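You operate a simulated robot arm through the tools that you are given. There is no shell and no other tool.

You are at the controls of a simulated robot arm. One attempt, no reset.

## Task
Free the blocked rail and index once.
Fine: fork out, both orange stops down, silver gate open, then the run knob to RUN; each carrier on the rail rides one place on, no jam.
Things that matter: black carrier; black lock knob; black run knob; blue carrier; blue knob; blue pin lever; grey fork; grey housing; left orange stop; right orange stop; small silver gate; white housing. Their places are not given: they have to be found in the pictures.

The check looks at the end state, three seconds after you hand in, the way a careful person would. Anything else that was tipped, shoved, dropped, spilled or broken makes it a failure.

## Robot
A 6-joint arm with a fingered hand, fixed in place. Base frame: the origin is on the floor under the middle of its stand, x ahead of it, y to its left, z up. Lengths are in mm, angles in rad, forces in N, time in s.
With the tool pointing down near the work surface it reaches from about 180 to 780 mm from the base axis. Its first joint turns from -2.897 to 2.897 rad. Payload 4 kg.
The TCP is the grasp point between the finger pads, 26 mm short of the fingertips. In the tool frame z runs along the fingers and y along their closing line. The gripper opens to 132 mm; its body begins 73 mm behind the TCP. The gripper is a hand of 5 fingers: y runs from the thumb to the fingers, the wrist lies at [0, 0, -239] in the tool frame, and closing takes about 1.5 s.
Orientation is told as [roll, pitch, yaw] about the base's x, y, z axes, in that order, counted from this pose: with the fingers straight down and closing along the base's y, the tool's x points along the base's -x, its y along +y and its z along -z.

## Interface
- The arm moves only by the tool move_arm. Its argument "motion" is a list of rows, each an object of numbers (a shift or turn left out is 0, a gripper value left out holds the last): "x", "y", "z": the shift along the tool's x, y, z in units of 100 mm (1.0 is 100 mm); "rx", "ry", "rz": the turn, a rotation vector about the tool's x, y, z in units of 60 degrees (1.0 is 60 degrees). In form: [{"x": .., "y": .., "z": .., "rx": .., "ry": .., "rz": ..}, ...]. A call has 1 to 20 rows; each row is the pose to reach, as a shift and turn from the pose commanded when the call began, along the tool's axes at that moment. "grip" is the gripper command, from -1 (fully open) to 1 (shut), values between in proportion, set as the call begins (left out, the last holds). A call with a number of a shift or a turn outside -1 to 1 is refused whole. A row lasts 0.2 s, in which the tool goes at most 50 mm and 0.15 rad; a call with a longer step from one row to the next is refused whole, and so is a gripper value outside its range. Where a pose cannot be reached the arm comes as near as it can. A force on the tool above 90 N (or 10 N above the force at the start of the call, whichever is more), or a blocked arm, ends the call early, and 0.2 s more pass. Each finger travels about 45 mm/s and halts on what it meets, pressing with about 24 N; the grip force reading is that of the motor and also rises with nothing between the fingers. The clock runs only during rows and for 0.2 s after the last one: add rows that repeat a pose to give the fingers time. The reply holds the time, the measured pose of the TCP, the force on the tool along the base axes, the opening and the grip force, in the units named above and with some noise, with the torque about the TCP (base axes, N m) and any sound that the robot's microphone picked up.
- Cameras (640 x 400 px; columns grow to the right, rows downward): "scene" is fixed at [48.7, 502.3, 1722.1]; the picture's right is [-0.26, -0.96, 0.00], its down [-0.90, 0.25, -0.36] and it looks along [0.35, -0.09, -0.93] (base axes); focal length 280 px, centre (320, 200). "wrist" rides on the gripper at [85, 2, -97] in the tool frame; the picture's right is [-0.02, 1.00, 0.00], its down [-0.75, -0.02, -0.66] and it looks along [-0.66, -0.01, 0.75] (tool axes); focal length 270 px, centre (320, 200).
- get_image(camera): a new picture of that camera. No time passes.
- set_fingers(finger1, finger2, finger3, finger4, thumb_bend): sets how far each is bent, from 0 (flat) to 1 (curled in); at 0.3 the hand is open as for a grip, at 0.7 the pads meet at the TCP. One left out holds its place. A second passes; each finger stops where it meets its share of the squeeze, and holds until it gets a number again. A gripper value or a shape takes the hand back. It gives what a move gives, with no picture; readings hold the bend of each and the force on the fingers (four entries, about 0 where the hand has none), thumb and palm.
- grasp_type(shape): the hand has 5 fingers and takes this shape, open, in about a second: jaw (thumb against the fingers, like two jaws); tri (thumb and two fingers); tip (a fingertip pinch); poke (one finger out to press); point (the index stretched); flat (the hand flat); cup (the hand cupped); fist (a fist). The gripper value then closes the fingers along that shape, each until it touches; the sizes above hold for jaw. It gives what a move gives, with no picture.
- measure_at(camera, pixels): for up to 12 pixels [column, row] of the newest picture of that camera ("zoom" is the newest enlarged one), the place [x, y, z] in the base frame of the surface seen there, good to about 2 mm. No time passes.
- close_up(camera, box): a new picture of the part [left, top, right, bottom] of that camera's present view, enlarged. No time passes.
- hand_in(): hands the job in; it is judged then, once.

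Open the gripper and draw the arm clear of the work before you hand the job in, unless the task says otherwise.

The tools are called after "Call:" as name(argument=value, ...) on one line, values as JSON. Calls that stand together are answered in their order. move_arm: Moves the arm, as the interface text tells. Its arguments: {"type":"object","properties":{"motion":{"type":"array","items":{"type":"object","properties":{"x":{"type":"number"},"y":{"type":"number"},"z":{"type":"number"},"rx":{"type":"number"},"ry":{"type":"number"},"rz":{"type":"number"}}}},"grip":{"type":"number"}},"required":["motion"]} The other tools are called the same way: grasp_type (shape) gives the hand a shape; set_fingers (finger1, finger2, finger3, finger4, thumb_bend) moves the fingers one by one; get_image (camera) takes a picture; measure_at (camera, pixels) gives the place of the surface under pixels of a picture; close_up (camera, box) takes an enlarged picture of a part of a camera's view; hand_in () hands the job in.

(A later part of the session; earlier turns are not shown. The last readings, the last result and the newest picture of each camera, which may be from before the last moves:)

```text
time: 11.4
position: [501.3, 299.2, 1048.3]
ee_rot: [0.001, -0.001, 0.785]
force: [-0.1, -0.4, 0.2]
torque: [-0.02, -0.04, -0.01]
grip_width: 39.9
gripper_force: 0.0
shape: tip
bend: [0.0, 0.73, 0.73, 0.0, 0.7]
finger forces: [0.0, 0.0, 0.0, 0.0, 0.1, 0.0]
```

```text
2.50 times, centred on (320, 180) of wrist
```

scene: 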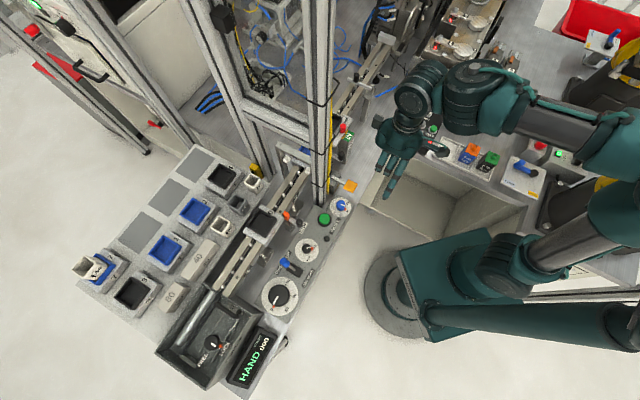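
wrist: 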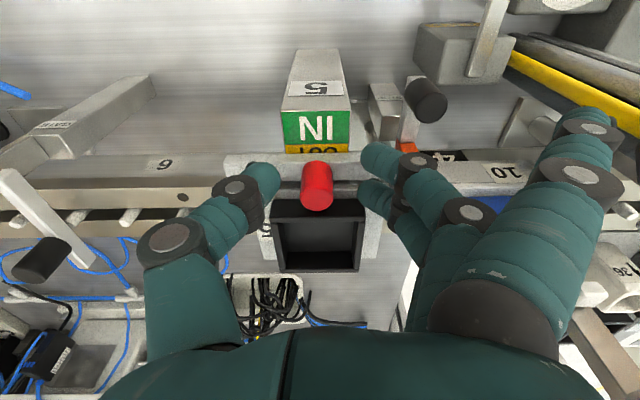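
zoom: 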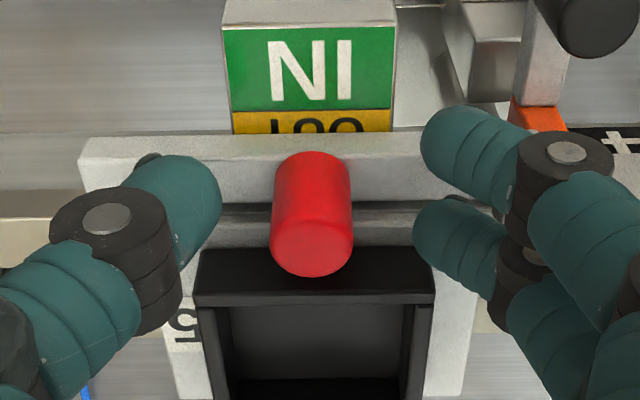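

Tips bracket the red knob with no contact. I close the pinch fully on the knob, holding the pose.

Call:
move_arm(motion=[{"z": 0.0}, {"z": 0.0}, {"z": 0.0}, {"z": 0.0}, {"z": 0.0}, {"z": 0.0}], grip=1.0)

Call:
get_image(camera="wrist")

Call:
close_up(camera="wrist", box=[210, 100, 430, 260])

```text
time: 12.8
position: [501.1, 299.3, 1047.3]
ee_rot: [-0.001, 0.001, 0.785]
force: [1.7, -4.2, -3.0]
torque: [-0.01, 0.02, 0.01]
grip_width: 4.1
gripper_force: 23.7
shape: tip
bend: [0.25, 0.65, 0.71, 0.07, 0.7]
finger forces: [0.0, 0.0, 11.1, 0.5, 20.5, 0.0]
```

```text
taken
```

wrist: 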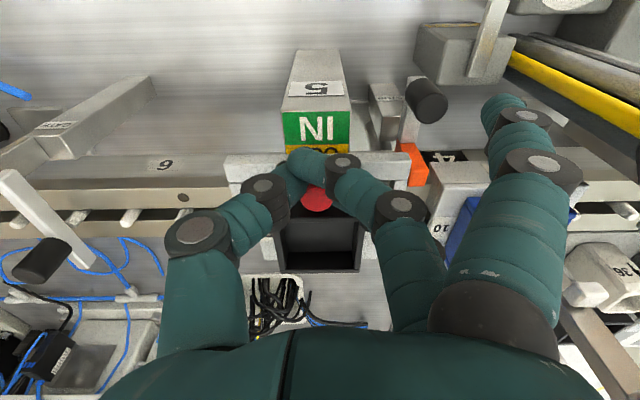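

```text
2.50 times, centred on (320, 180) of wrist
```

zoom: 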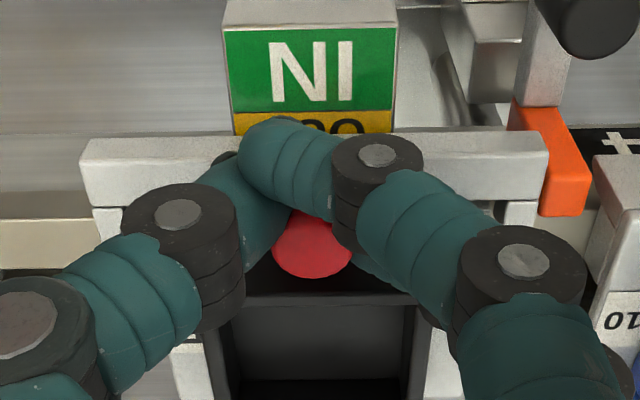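

Finger 3 (11 N) and thumb (20 N) now hold the knob. I pull outward along tool +x a little (15 mm) and look at the result.

Call:
move_arm(motion=[{"x": 0.04}, {"x": 0.08}, {"x": 0.12}, {"x": 0.15}])

Call:
get_image(camera="wrist")

Call:
close_up(camera="wrist", box=[210, 100, 430, 260])

```text
time: 13.8
position: [491.9, 289.3, 1047.0]
ee_rot: [0.0, -0.002, 0.786]
force: [3.0, 0.5, 9.1]
torque: [0.15, -0.02, 0.02]
grip_width: 4.3
gripper_force: 23.9
shape: tip
bend: [0.26, 0.65, 0.71, 0.07, 0.71]
finger forces: [0.0, 0.0, 15.3, 0.5, 20.9, 0.0]
```

```text
taken
```

wrist: 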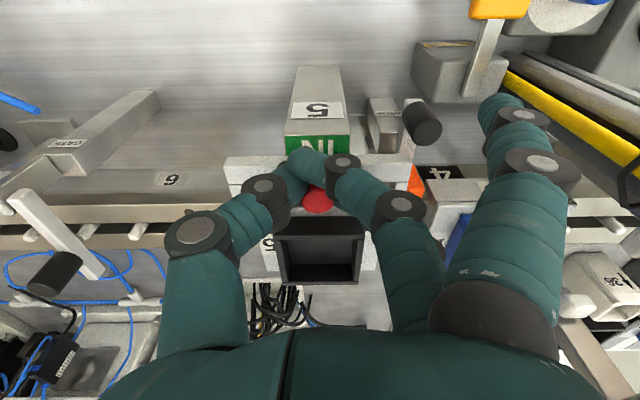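

```text
2.50 times, centred on (320, 180) of wrist
```

zoom: 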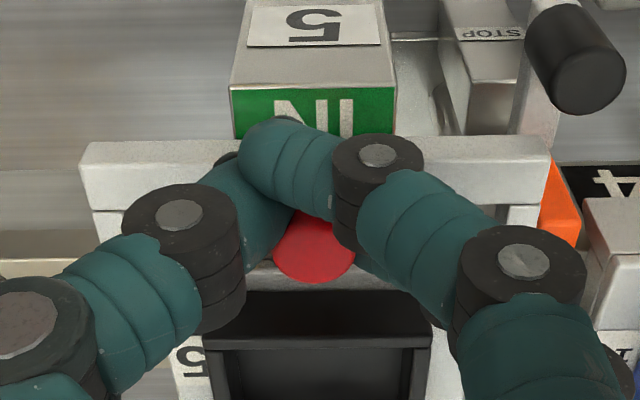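

The fork follows (nest gap opened, the bar now covers the OUT stripe and part of IN). I keep pulling in small steps.

Call:
move_arm(motion=[{"x": 0.04}, {"x": 0.08}, {"x": 0.12}, {"x": 0.16}, {"x": 0.2}])

Call:
get_image(camera="wrist")

Call:
close_up(camera="scene", box=[310, 80, 430, 180])

```text
time: 15.0
position: [475.7, 274.8, 1044.9]
ee_rot: [0.001, 0.001, 0.785]
force: [-7.7, 5.6, -0.2]
torque: [0.1, 0.12, 0.11]
grip_width: 0.7
gripper_force: 23.8
shape: tip
bend: [0.26, 0.65, 0.72, 0.26, 0.71]
finger forces: [0.0, 0.0, 6.6, 0.1, 0.1, 0.1]
```

```text
taken
```

wrist: 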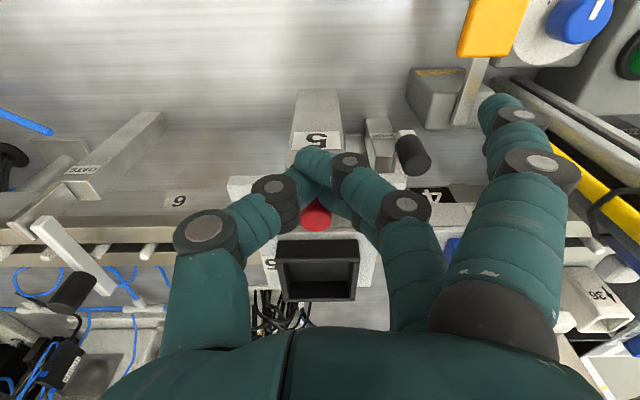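

```text
4.00 times, centred on (370, 130) of scene
```

zoom: 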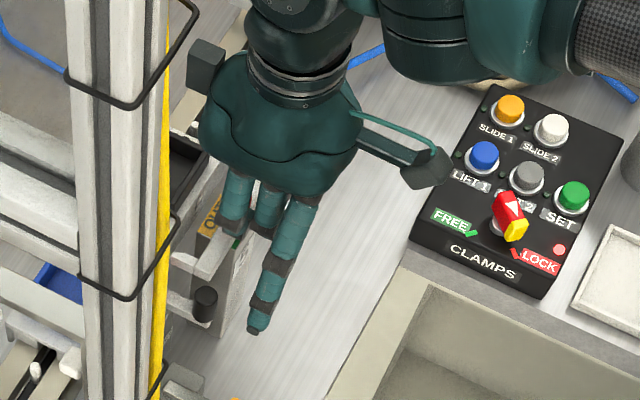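

The yellow OUT patch is now showing in the scene view at zoom (210,215), but the grip has slipped partly off the knob. I'll measure where the fork is now.

Call:
close_up(camera="wrist", box=[210, 80, 450, 240])

Call:
measure_at(camera="wrist", pixels=[[316, 220], [316, 208], [240, 190], [240, 180], [235, 205], [390, 190], [320, 250], [405, 155], [316, 228], [310, 140]])

Call:
close_up(camera="scene", box=[340, 115, 390, 165])

```text
2.50 times, centred on (330, 160) of wrist
```

zoom: 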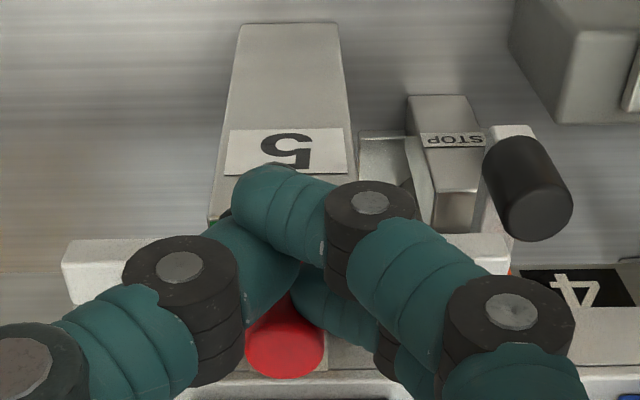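

```text
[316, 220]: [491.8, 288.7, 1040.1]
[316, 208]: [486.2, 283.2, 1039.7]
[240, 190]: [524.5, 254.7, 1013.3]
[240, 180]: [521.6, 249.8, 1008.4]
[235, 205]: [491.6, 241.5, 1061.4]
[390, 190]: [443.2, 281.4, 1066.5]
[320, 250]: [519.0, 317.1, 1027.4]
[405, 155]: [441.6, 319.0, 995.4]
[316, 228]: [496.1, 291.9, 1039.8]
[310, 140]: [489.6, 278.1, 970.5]
```

```text
8.00 times, centred on (365, 140) of scene
```

zoom: 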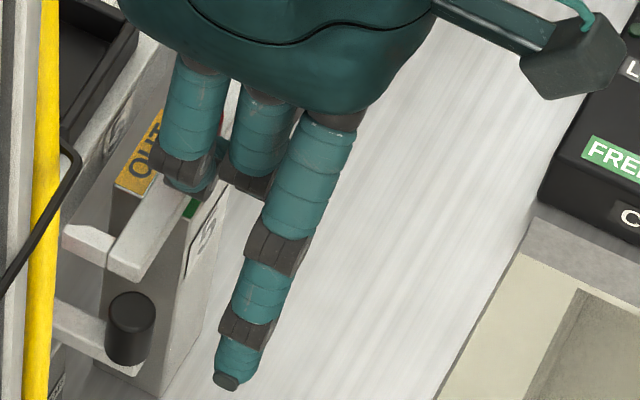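

The fork moved ≈25 mm (knob now at about (491,288)) and OUT shows. I open the pinch and step up to check whether it's at its end of travel and stays put.

Call:
move_arm(motion=[{"z": 0.0}, {"z": 0.0}, {"z": 0.0}, {"z": 0.0}, {"z": -0.2}, {"z": -0.4}, {"z": -0.5}], grip=0.4)

Call:
get_image(camera="wrist")

Call:
close_up(camera="wrist", box=[210, 80, 450, 240])

```text
time: 16.6
position: [477.8, 274.7, 1095.5]
ee_rot: [0.001, 0.001, 0.787]
force: [0.8, 0.4, -0.1]
torque: [-0.02, 0.0, 0.01]
grip_width: 38.9
gripper_force: 0.1
shape: tip
bend: [0.0, 0.73, 0.74, 0.0, 0.7]
finger forces: [0.0, 0.0, 0.1, 0.0, 0.1, 0.0]
```

```text
taken
```

wrist: 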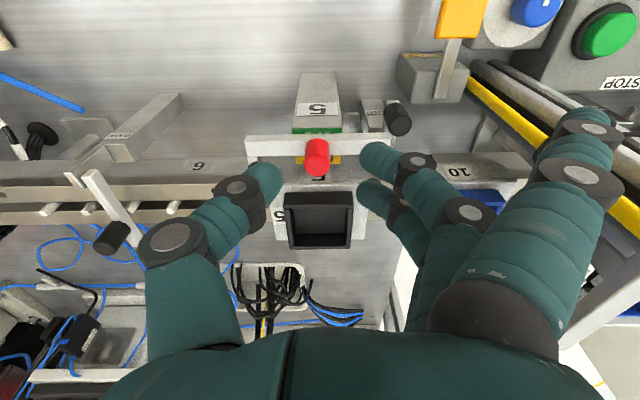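

```text
2.50 times, centred on (330, 160) of wrist
```

zoom: 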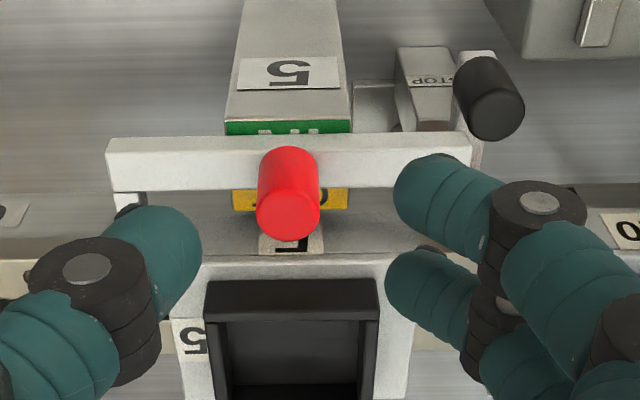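

The fork is mostly out, but I want to be sure it reaches its end stop. I'll measure the knob's present centre and prongs, then re-pinch centred and tug further.

Call:
measure_at(camera="zoom", pixels=[[290, 210], [290, 170], [262, 190], [318, 190], [290, 235], [150, 155], [125, 215], [130, 195], [290, 140], [290, 125], [290, 265], [250, 165]])

```text
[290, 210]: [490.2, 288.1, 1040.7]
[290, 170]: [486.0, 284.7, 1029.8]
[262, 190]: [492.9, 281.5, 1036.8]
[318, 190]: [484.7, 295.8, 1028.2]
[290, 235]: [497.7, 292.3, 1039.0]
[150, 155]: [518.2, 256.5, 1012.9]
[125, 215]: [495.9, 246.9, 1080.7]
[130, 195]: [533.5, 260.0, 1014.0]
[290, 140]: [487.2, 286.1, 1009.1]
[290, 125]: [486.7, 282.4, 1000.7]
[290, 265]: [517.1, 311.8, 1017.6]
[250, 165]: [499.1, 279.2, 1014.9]
```

Knob centre is now about (491.5,288). I re-centre the pinch over it (18 mm toward the rail), descend, and close.

Call:
move_arm(motion=[{"x": -0.18}, {"x": -0.18, "z": 0.12}, {"x": -0.18, "z": 0.24}, {"x": -0.18, "z": 0.36}, {"x": -0.18, "z": 0.49}])

Call:
move_arm(motion=[{"z": 0.0}, {"z": 0.0}, {"z": 0.0}, {"z": 0.0}, {"z": 0.0}], grip=1.0)

Call:
get_image(camera="wrist")

```text
time: 17.8
position: [488.1, 285.6, 1045.8]
ee_rot: [-0.001, -0.003, 0.785]
force: [-0.6, -0.6, -0.3]
torque: [0.02, 0.0, 0.0]
grip_width: 39.3
gripper_force: 0.1
shape: tip
bend: [0.0, 0.73, 0.74, 0.0, 0.7]
finger forces: [0.0, 0.1, 0.0, 0.0, 0.0, 0.0]
```

```text
time: 19.0
position: [488.6, 286.0, 1046.3]
ee_rot: [0.001, 0.0, 0.784]
force: [4.0, -3.1, -2.9]
torque: [0.0, -0.05, 0.03]
grip_width: 4.4
gripper_force: 23.5
shape: tip
bend: [0.23, 0.65, 0.71, 0.23, 0.7]
finger forces: [0.0, 0.0, 11.2, 0.0, 20.9, 0.0]
```

```text
taken
```

wrist: 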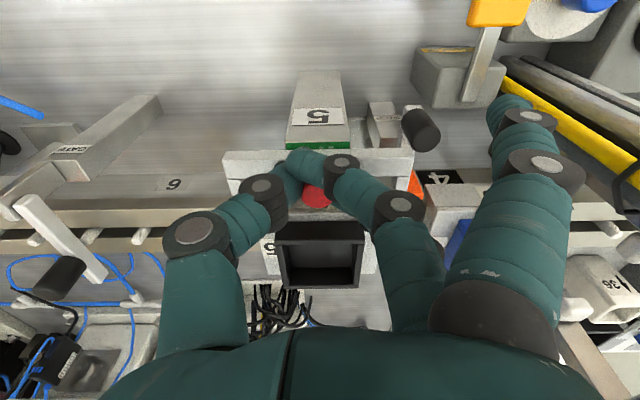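

Grip is firm again (finger 11 N, thumb 21 N). I pull outward 15 mm and watch the force to find the end of travel.

Call:
move_arm(motion=[{"x": 0.03}, {"x": 0.06}, {"x": 0.09}, {"x": 0.12}, {"x": 0.15}])

Call:
get_image(camera="wrist")

Call:
close_up(camera="wrist", box=[210, 80, 450, 240])

```text
time: 20.2
position: [479.2, 276.3, 1046.8]
ee_rot: [0.001, 0.002, 0.787]
force: [-6.7, 7.2, -0.6]
torque: [0.11, 0.13, 0.16]
grip_width: 1.2
gripper_force: 24.3
shape: tip
bend: [0.26, 0.65, 0.71, 0.26, 0.71]
finger forces: [0.0, 0.0, 8.3, 0.1, 0.1, 0.0]
```

```text
taken
```

wrist: 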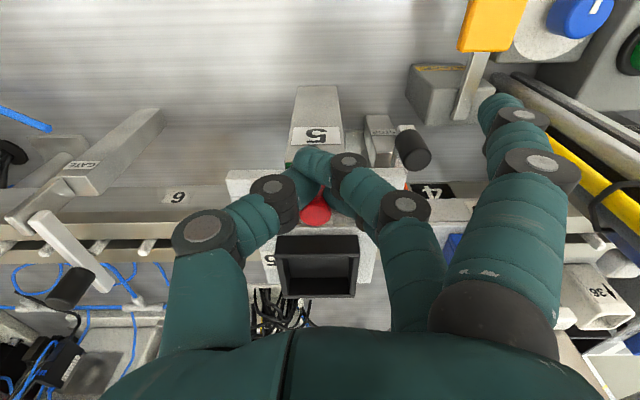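

```text
2.50 times, centred on (330, 160) of wrist
```

zoom: 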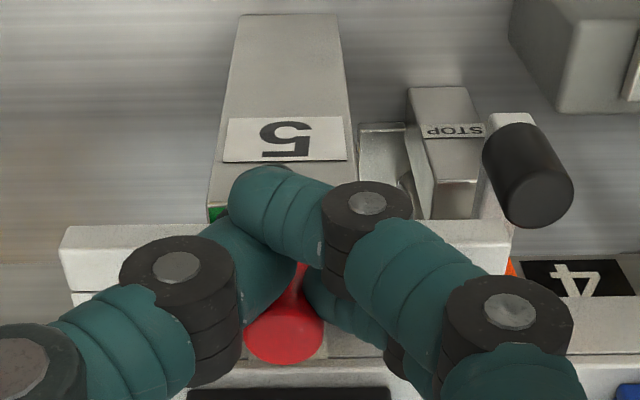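

The grip slipped off the same way at about the same place. I'll measure the knob again to see whether it moved.

Call:
measure_at(camera="wrist", pixels=[[316, 215], [316, 203], [316, 222], [240, 180], [245, 188], [395, 178]])

Call:
move_arm(motion=[{"z": 0.0}, {"z": 0.0}, {"z": 0.0}, {"z": 0.0}, {"z": -0.2}, {"z": -0.4}, {"z": -0.6}], grip=0.4)

Call:
get_image(camera="wrist")

Call:
close_up(camera="wrist", box=[230, 90, 410, 210])

Call:
measure_at(camera="zoom", pixels=[[320, 210], [320, 160], [320, 230], [120, 160], [120, 200], [480, 160], [320, 290]])

```text
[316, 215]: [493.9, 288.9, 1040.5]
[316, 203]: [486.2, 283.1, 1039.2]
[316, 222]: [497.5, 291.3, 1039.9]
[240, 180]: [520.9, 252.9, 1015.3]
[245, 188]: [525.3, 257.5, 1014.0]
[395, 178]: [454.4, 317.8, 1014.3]
```

```text
time: 21.8
position: [478.9, 278.3, 1106.7]
ee_rot: [0.0, 0.0, 0.786]
force: [0.3, -0.8, -0.1]
torque: [0.0, -0.01, 0.04]
grip_width: 39.1
gripper_force: 0.1
shape: tip
bend: [0.0, 0.73, 0.74, 0.0, 0.7]
finger forces: [0.1, 0.0, 0.0, 0.0, 0.0, 0.1]
```

```text
taken
```

wrist: 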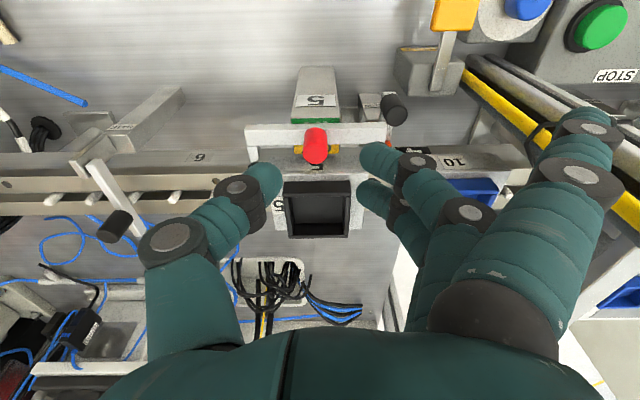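

```text
3.33 times, centred on (320, 150) of wrist
```

zoom: 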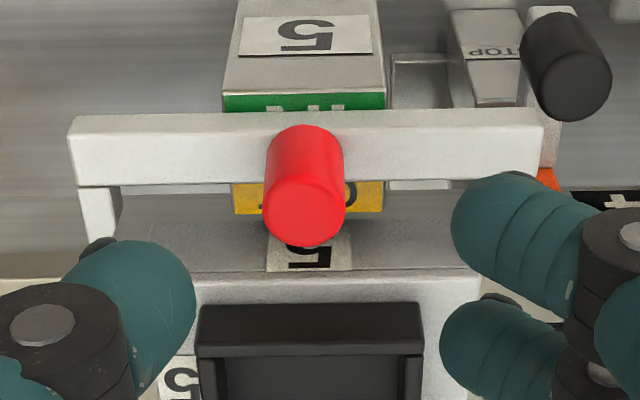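

```text
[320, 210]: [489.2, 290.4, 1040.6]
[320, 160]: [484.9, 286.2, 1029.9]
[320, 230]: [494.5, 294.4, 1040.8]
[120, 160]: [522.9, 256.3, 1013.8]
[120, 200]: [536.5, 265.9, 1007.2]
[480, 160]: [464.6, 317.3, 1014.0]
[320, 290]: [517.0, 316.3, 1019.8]
```

The knob didn't move in the second tug, so the fork is at its out end stop, with the prongs clear of carrier 5 (v≈-567 vs carrier edge -586). Next I move 100 mm along the rail toward the gate to look at it.

Call:
move_arm(motion=[{"y": -0.3, "z": -0.1}, {"y": -0.65, "z": -0.2}, {"y": -1.0, "z": -0.2}], grip=0.0)

Call:
get_image(camera="wrist")

Call:
close_up(camera="wrist", box=[180, 70, 400, 260])

Call:
get_image(camera="scene")

```text
time: 22.6
position: [549.7, 209.4, 1127.5]
ee_rot: [0.002, -0.001, 0.786]
force: [0.9, 0.1, 0.4]
torque: [0.02, 0.01, -0.01]
grip_width: 65.3
gripper_force: 0.1
shape: tip
bend: [0.0, 0.73, 0.73, 0.0, 0.7]
finger forces: [0.1, 0.1, 0.0, 0.0, 0.0, 0.0]
```

```text
taken
```

wrist: 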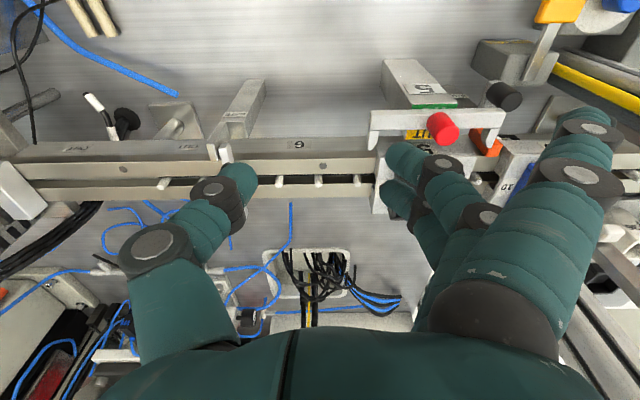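

```text
2.11 times, centred on (290, 165) of wrist
```

zoom: 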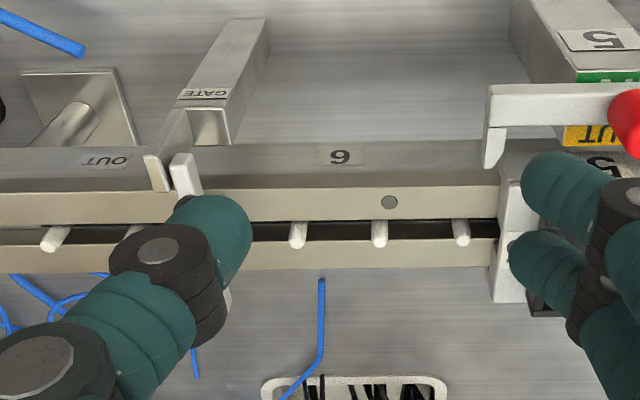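

```text
taken
```

scene: 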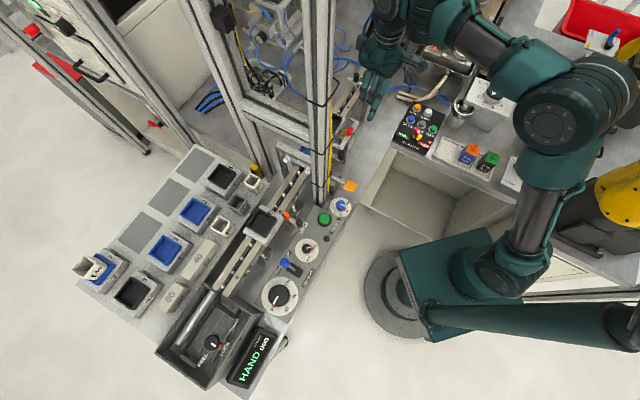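

OUT is now fully readable beside the fork. The thumb hides the gate, so I shift along the rail and back toward the robot so that the gate comes to the middle of the picture.

Call:
move_arm(motion=[{"x": 0.25, "y": -0.25}, {"x": 0.5, "y": -0.5}, {"x": 0.7, "y": -0.75}], grip=-0.5)

Call:
get_image(camera="wrist")

Call:
close_up(camera="wrist", box=[210, 100, 430, 280])

```text
time: 23.4
position: [553.6, 104.6, 1126.9]
ee_rot: [0.0, -0.002, 0.785]
force: [-0.8, -0.8, -0.2]
torque: [-0.02, 0.02, -0.03]
grip_width: 98.6
gripper_force: 0.1
shape: tip
bend: [0.0, 0.64, 0.64, 0.0, 0.6]
finger forces: [0.0, 0.1, 0.0, 0.1, 0.0, 0.0]
```

```text
taken
```

wrist: 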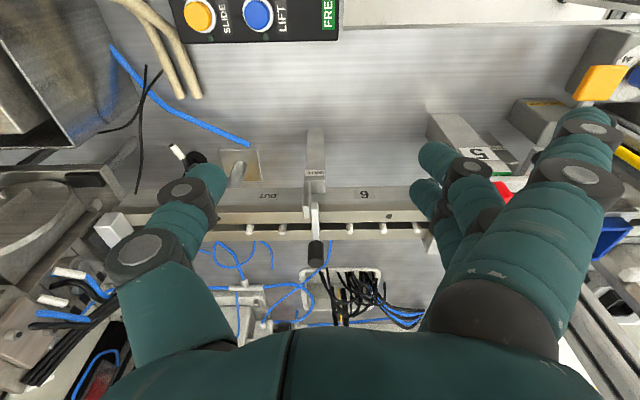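

```text
2.22 times, centred on (320, 190) of wrist
```

zoom: 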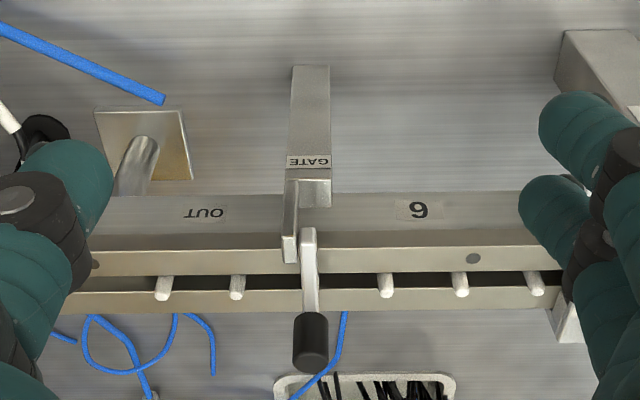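

The gate is an arm lying across the rail with a black knob on its far end, next to an upright hinge plate on the GATE post. I measure its geometry.

Call:
measure_at(camera="zoom", pixels=[[309, 232], [310, 255], [311, 290], [310, 330], [310, 358], [289, 190], [289, 225], [289, 255], [316, 190], [308, 165], [300, 340], [322, 340]])

Call:
close_up(camera="wrist", box=[280, 160, 360, 280])

```text
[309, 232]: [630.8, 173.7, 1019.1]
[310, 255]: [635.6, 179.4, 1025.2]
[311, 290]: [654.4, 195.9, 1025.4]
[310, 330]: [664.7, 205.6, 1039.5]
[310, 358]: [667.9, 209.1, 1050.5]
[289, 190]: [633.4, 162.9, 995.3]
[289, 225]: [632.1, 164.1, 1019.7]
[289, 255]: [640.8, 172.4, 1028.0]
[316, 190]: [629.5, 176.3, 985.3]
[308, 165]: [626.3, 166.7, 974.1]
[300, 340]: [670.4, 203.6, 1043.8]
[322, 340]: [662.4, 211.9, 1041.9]
```

```text
3.33 times, centred on (320, 220) of wrist
```

zoom: 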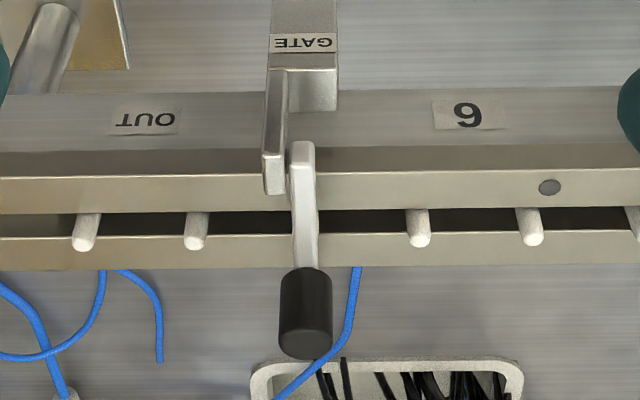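

The arm (top z≈1025) hinges beside the plate at about v=-572, z≈1018 and carries a knob centred near (670,212), z 1028–1052. It looks like a lift-up barrier. I'll check heights of equipment on the far side before moving the hand over it.

Call:
measure_at(camera="wrist", pixels=[[340, 290], [260, 300], [240, 320], [420, 310], [115, 225], [80, 290], [60, 350], [230, 350], [80, 130], [310, 275], [330, 310], [380, 290]])

Call:
measure_at(camera="scene", pixels=[[375, 10], [350, 25], [365, 35], [345, 60], [320, 60], [355, 50], [340, 80], [300, 30], [270, 20], [350, 5], [300, 75], [280, 60]])

Call:
close_up(camera="scene", box=[240, 0, 440, 130])

```text
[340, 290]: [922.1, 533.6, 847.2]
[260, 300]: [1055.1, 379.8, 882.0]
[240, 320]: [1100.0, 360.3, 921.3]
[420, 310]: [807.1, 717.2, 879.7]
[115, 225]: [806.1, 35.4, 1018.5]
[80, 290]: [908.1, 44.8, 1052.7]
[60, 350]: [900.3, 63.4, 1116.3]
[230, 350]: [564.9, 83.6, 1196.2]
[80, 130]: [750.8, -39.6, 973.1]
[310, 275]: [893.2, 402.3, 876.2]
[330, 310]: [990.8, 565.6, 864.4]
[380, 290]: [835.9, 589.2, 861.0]
```

```text
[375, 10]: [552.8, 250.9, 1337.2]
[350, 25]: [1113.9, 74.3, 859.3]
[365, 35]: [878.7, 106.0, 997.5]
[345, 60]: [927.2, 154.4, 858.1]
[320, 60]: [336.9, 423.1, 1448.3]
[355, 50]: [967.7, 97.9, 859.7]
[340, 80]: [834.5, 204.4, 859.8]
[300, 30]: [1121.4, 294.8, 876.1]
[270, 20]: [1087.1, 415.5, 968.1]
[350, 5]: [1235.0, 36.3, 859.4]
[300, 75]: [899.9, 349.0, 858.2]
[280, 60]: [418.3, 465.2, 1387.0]
```

```text
3.08 times, centred on (340, 65) of scene
```

zoom: 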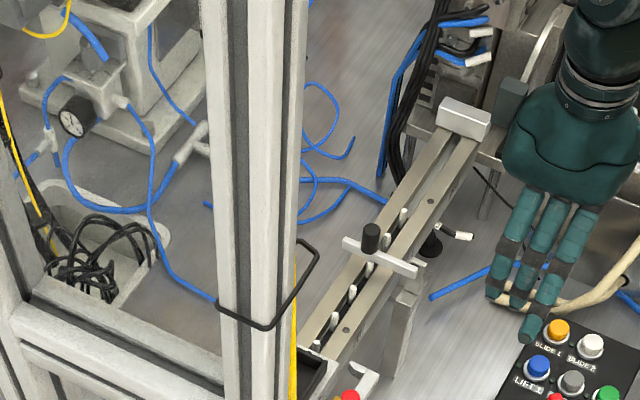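

The far side of the rail is clear (floor at z≈860). I narrow the pinch to ~45 mm and move over the gate knob at a safe height.

Call:
move_arm(motion=[{"x": -0.27}, {"x": -0.54}, {"x": -0.8}], grip=0.35)

Call:
move_arm(motion=[{"x": -0.27, "y": -0.02}, {"x": -0.54, "y": -0.04}, {"x": -0.78, "y": -0.065}])

Call:
get_image(camera="wrist")

Call:
close_up(camera="wrist", box=[210, 90, 430, 260])

```text
time: 24.2
position: [610.9, 162.5, 1126.7]
ee_rot: [0.0, 0.001, 0.786]
force: [-0.2, -0.5, -0.9]
torque: [-0.03, 0.01, 0.02]
grip_width: 43.4
gripper_force: 0.1
shape: tip
bend: [0.0, 0.73, 0.73, 0.0, 0.7]
finger forces: [0.1, 0.1, 0.1, 0.0, 0.0, 0.0]
```

```text
time: 25.0
position: [672.1, 210.0, 1124.6]
ee_rot: [-0.002, -0.002, 0.784]
force: [0.0, 0.5, 0.2]
torque: [0.01, 0.0, 0.03]
grip_width: 43.6
gripper_force: 0.1
shape: tip
bend: [0.0, 0.73, 0.73, 0.0, 0.7]
finger forces: [0.1, 0.0, 0.0, 0.1, 0.0, 0.0]
```

```text
taken
```

wrist: 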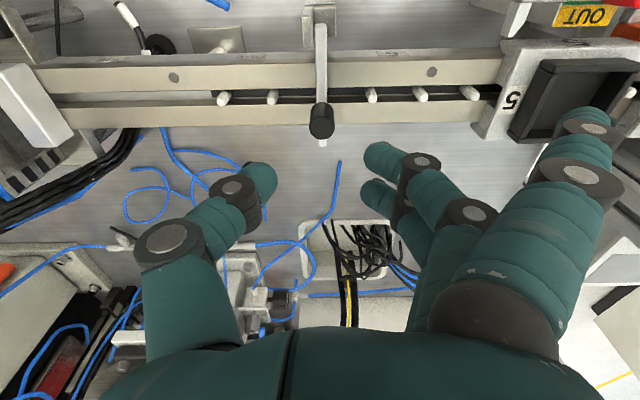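

```text
2.35 times, centred on (320, 175) of wrist
```

zoom: 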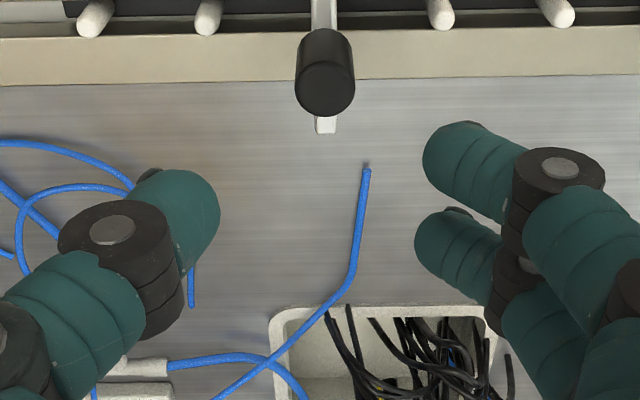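

The knob is at zoom (327,85), the bar tip just beyond at (326,125). I measure them for final alignment.

Call:
measure_at(camera="zoom", pixels=[[327, 90], [327, 70], [327, 105], [302, 85], [350, 85], [326, 127], [325, 15], [327, 45], [312, 98], [340, 98]])

Call:
close_up(camera="wrist", box=[260, 0, 380, 160])

```text
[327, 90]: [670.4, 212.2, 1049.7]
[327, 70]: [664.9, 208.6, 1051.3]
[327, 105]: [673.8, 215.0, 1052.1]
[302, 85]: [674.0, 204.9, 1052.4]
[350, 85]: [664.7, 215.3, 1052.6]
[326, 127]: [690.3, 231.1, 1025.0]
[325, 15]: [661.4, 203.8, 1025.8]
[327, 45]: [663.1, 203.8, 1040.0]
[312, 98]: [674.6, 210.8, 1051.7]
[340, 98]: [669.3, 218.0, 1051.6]
```

```text
2.50 times, centred on (320, 80) of wrist
```

zoom: 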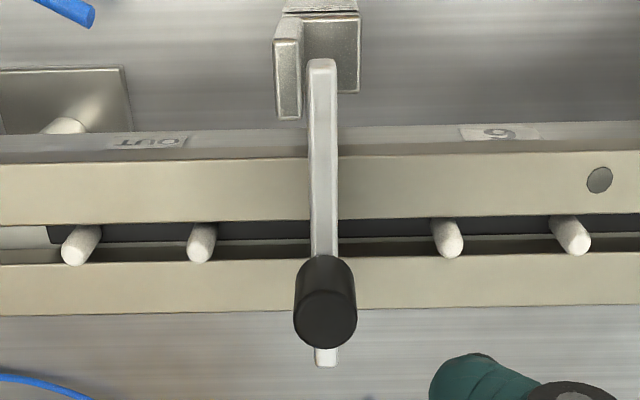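

Knob centre is (669.5,211.5), top z=1052, bar top 1025. I align 3 mm and descend 69 mm so the tips bracket the knob just above the bar.

Call:
move_arm(motion=[{"y": 0.03, "z": 0.2}, {"y": 0.03, "z": 0.4}, {"y": 0.03, "z": 0.55}, {"y": 0.03, "z": 0.65}, {"y": 0.03, "z": 0.69}])

Call:
get_image(camera="wrist")

Call:
close_up(camera="wrist", box=[210, 90, 430, 260])

```text
time: 26.2
position: [668.0, 214.6, 1054.8]
ee_rot: [-0.002, 0.001, 0.786]
force: [0.0, -0.4, 0.2]
torque: [0.02, 0.01, 0.02]
grip_width: 43.6
gripper_force: 0.0
shape: tip
bend: [0.0, 0.73, 0.73, 0.0, 0.7]
finger forces: [0.0, 0.1, 0.1, 0.0, 0.0, 0.0]
```

```text
taken
```

wrist: 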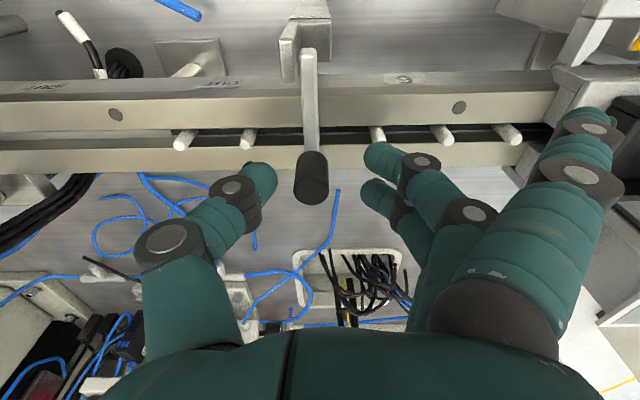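

```text
2.35 times, centred on (320, 175) of wrist
```

zoom: 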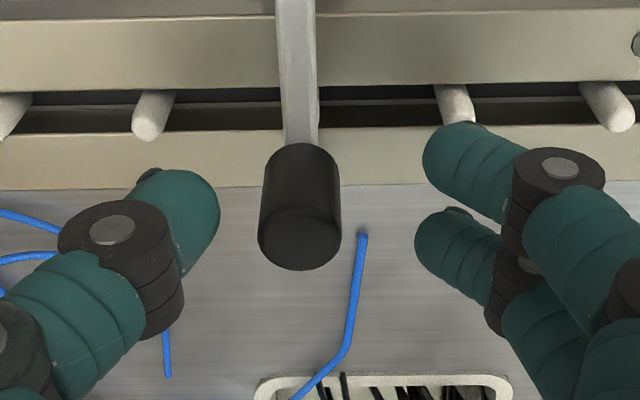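

The knob is ~3 mm nearer the thumb; I shift back 3 mm and close on it.

Call:
move_arm(motion=[{"y": -0.03}, {"y": -0.03}, {"y": -0.03}, {"y": -0.03}, {"y": -0.03}, {"y": -0.03}, {"y": -0.03}], grip=1.0)

Call:
get_image(camera="wrist")

Call:
close_up(camera="wrist", box=[210, 90, 430, 260])

```text
time: 27.8
position: [669.3, 211.0, 1056.5]
ee_rot: [-0.001, -0.001, 0.785]
force: [-2.1, -3.4, -1.3]
torque: [0.01, 0.04, -0.03]
grip_width: 7.2
gripper_force: 23.9
shape: tip
bend: [0.26, 0.7, 0.7, 0.26, 0.7]
finger forces: [0.0, 10.7, 10.5, 0.0, 21.2, 0.1]
```

```text
taken
```

wrist: 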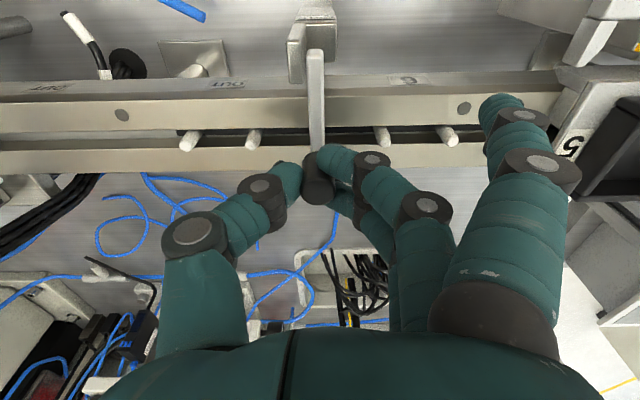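

```text
2.35 times, centred on (320, 175) of wrist
```

zoom: 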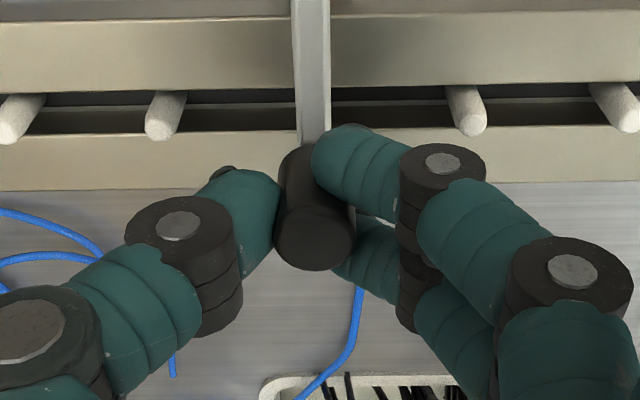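

A clean three-point grip (10.7/10.5/21 N). I now try a 10° lift about the presumed hinge (v≈-572, z≈1018), rotating the tool along, and watch the forces.

Call:
move_arm(motion=[{"x": 0.036, "z": -0.043, "ry": -0.083}, {"x": 0.075, "z": -0.082, "ry": -0.167}])

Call:
get_image(camera="wrist")

Call:
close_up(camera="wrist", box=[230, 30, 410, 230])

```text
time: 28.4
position: [666.0, 205.2, 1065.7]
ee_rot: [0.0, -0.178, 0.782]
force: [-2.6, -0.8, -4.5]
torque: [0.03, 0.11, 0.02]
grip_width: 7.0
gripper_force: 23.7
shape: tip
bend: [0.26, 0.7, 0.7, 0.26, 0.7]
finger forces: [0.0, 12.0, 12.7, 0.0, 21.2, 0.1]
```

```text
taken
```

wrist: 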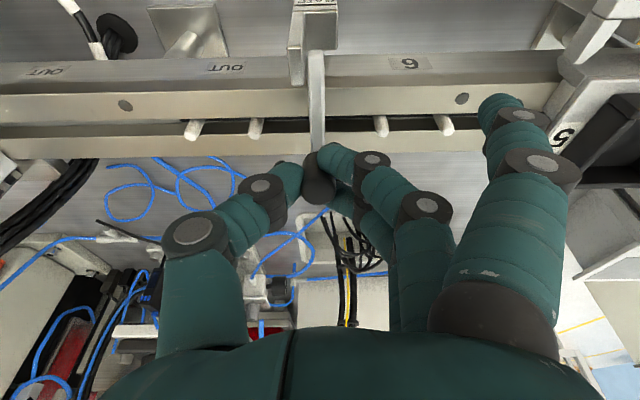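

```text
2.00 times, centred on (320, 130) of wrist
```

zoom: 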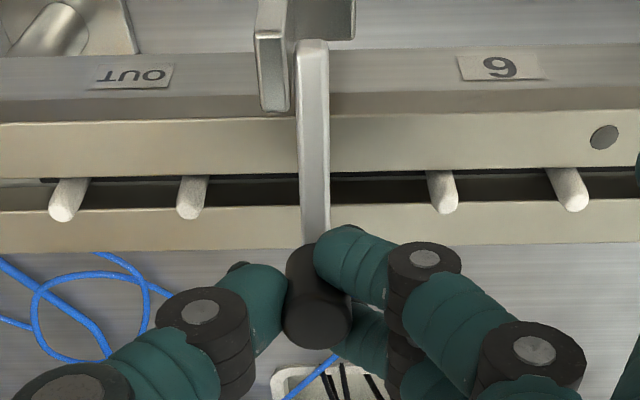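

Forces stayed low, so it appears to follow. I'll measure the bar to confirm it lifted.

Call:
measure_at(camera="zoom", pixels=[[313, 50], [313, 70], [314, 120], [315, 170], [316, 220], [318, 330], [274, 30], [274, 100]])

```text
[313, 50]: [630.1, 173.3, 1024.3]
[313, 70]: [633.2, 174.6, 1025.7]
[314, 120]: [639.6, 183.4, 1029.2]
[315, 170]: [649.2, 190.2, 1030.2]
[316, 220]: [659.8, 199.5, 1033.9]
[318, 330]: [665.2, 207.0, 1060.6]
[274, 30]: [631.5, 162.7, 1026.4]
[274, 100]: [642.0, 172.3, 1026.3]
```

The bar has tilted up ~12° about its near end, confirming a lift-up gate. I continue the arc to about 40°.

Call:
move_arm(motion=[{"x": 0.037, "z": -0.042, "ry": -0.083}, {"x": 0.074, "z": -0.082, "ry": -0.167}, {"x": 0.117, "z": -0.117, "ry": -0.25}, {"x": 0.161, "z": -0.149, "ry": -0.333}, {"x": 0.21, "z": -0.177, "ry": -0.417}, {"x": 0.26, "z": -0.202, "ry": -0.5}])

Call:
get_image(camera="wrist")

Call:
get_image(camera="scene")

```text
time: 29.8
position: [644.7, 184.9, 1080.2]
ee_rot: [0.001, -0.696, 0.786]
force: [-9.8, -1.6, -17.2]
torque: [-0.13, 0.27, 0.1]
grip_width: 6.4
gripper_force: 23.7
shape: tip
bend: [0.26, 0.69, 0.7, 0.26, 0.7]
finger forces: [0.0, 20.6, 11.3, 0.0, 18.8, 0.0]
```

```text
taken
```

wrist: 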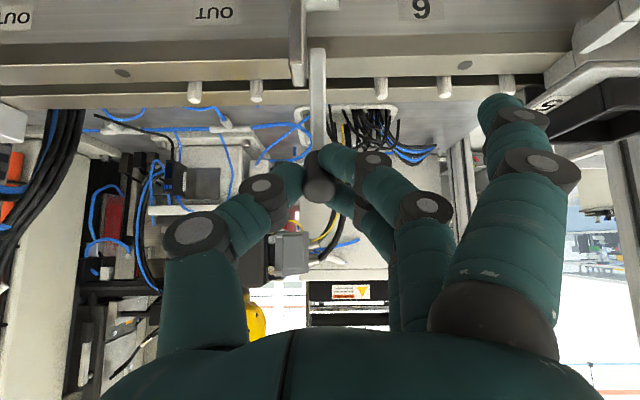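

```text
taken
```

scene: 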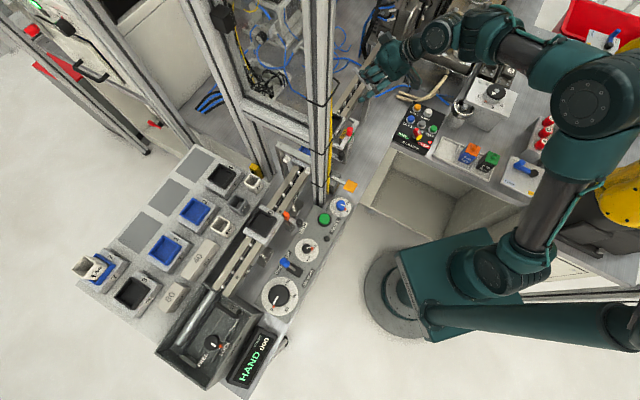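

The bar is at ~40° but the force has grown to ~20 N downward, so my hinge estimate is a bit off. I'll measure the bar now to refine it.

Call:
close_up(camera="wrist", box=[250, 0, 390, 210])

Call:
measure_at(camera="wrist", pixels=[[317, 52], [317, 65], [317, 80], [318, 95], [318, 110], [318, 125], [318, 140], [320, 190], [298, 20], [297, 75], [320, 175], [325, 3]])

```text
1.90 times, centred on (320, 105) of wrist
```

zoom: 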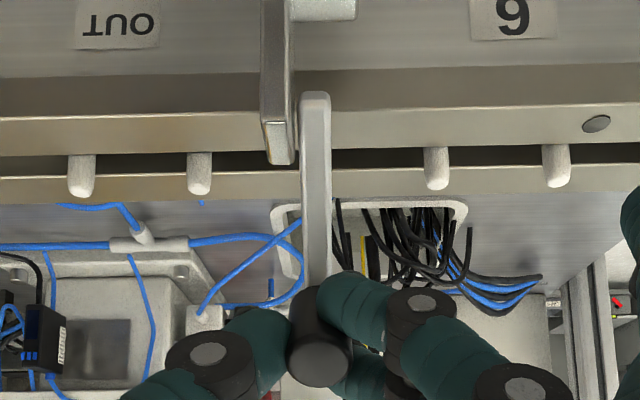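

```text
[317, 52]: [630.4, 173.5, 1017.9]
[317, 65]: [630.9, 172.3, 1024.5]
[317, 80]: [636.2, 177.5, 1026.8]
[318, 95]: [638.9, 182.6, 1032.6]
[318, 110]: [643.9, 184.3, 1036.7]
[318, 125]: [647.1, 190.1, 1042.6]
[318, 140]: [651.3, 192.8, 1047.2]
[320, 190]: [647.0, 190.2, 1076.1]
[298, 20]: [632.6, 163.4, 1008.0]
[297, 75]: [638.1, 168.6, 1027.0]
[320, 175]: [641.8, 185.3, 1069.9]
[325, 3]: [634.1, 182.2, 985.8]
```

The bar is at 38° and the hinge is at about v=-571, z=1019. I continue another 20° with a slightly smaller radius to relieve the radial load.

Call:
move_arm(motion=[{"x": 0.039, "z": -0.037, "ry": -0.083}, {"x": 0.079, "z": -0.075, "ry": -0.167}, {"x": 0.12, "z": -0.107, "ry": -0.25}, {"x": 0.165, "z": -0.139, "ry": -0.333}])

Call:
get_image(camera="wrist")

Call:
measure_at(camera="scene", pixels=[[420, 128], [410, 140], [415, 110], [440, 95], [405, 95], [390, 110], [430, 110], [365, 165]])

```text
time: 30.8
position: [629.4, 170.5, 1081.2]
ee_rot: [-0.001, -1.048, 0.785]
force: [-0.2, -3.2, -19.2]
torque: [-0.17, 0.26, 0.0]
grip_width: 6.1
gripper_force: 24.4
shape: tip
bend: [0.26, 0.69, 0.7, 0.26, 0.7]
finger forces: [0.0, 19.5, 9.6, 0.1, 22.9, 0.0]
```

```text
taken
```

wrist: 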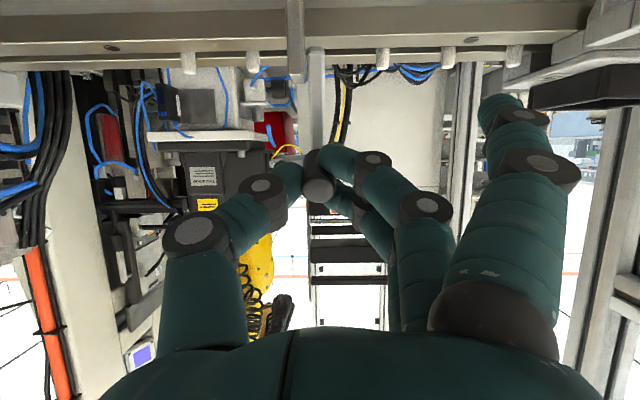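

```text
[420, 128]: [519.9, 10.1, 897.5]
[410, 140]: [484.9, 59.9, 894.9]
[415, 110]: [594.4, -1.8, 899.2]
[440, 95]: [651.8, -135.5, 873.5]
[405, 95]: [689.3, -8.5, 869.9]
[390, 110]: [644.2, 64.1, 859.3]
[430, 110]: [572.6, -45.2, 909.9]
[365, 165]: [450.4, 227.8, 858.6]
```

The gate is at ~60°, still mild radial load (~19 N). The area below (clamps box z≈900) is clear, so I continue to about 80°.

Call:
move_arm(motion=[{"x": 0.04, "z": -0.035, "ry": -0.083}, {"x": 0.084, "z": -0.069, "ry": -0.167}, {"x": 0.125, "z": -0.102, "ry": -0.25}, {"x": 0.168, "z": -0.133, "ry": -0.333}])

Call:
get_image(camera="wrist")

Call:
close_up(camera="scene", box=[330, 20, 450, 130])

```text
time: 31.8
position: [616.0, 155.7, 1073.2]
ee_rot: [-0.003, -1.397, 0.79]
force: [-1.5, 4.1, -7.2]
torque: [-0.06, 0.1, 0.16]
grip_width: 6.2
gripper_force: 24.2
shape: tip
bend: [0.26, 0.69, 0.7, 0.26, 0.7]
finger forces: [0.0, 19.0, 16.0, 0.1, 19.7, 0.0]
```

```text
taken
```

wrist: 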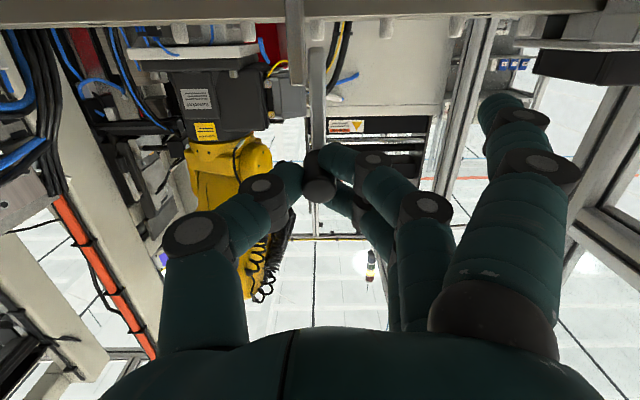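

```text
3.64 times, centred on (390, 75) of scene
```

zoom: 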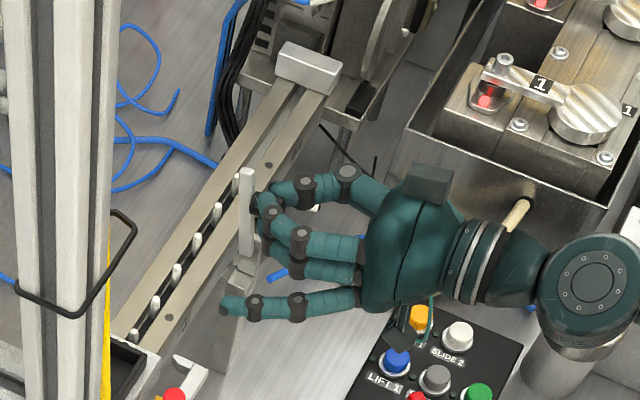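

The gate now stands nearly upright in the scene view. I go another 15° to find its end stop, watching the force.

Call:
move_arm(motion=[{"x": 0.032, "z": -0.041, "ry": -0.083}, {"x": 0.067, "z": -0.08, "ry": -0.167}, {"x": 0.106, "z": -0.115, "ry": -0.25}])

Call:
close_up(camera="scene", box=[330, 20, 450, 130])

Call:
get_image(camera="wrist")

```text
time: 32.6
position: [610.7, 149.8, 1069.3]
ee_rot: [-3.123, -1.538, -2.375]
force: [-8.1, 6.3, -12.4]
torque: [-0.36, 0.3, 0.31]
grip_width: 6.1
gripper_force: 24.1
shape: tip
bend: [0.26, 0.7, 0.7, 0.26, 0.7]
finger forces: [0.0, 29.1, 17.2, 0.0, 18.1, 0.0]
out of reach, approached as far as the arm can: row 3
```

```text
3.64 times, centred on (390, 75) of scene
```

zoom: 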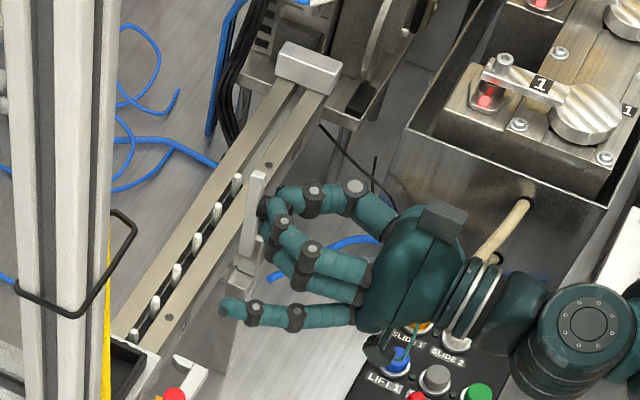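

```text
taken
```

wrist: 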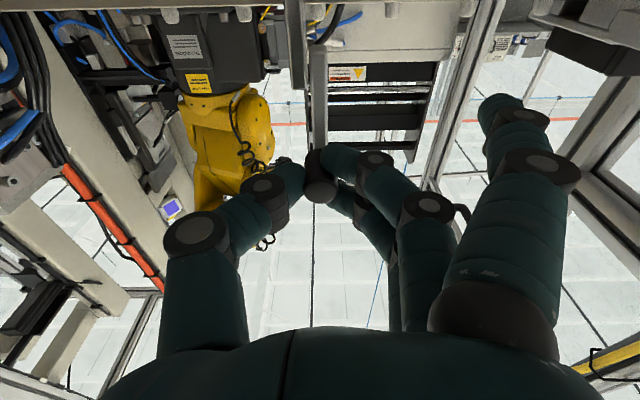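

The hand has reached ~92° tilt (limit of reach for the last row). I measure the gate bar's present angle.

Call:
measure_at(camera="wrist", pixels=[[318, 55], [318, 70], [318, 90], [318, 110], [318, 130], [318, 145], [320, 195], [296, 40]])

Call:
measure_at(camera="zoom", pixels=[[258, 175], [255, 200], [250, 225], [247, 250], [243, 270], [266, 200]])

```text
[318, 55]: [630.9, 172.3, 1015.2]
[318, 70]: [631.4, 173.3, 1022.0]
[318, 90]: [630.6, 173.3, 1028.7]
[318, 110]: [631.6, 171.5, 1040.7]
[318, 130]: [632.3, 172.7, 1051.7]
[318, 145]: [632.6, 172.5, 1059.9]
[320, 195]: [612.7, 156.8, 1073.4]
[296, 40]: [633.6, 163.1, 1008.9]
```

```text
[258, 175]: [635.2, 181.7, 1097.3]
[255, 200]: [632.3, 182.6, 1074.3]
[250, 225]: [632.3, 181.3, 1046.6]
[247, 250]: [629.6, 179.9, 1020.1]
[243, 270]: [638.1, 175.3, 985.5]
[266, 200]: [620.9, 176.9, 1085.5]
```

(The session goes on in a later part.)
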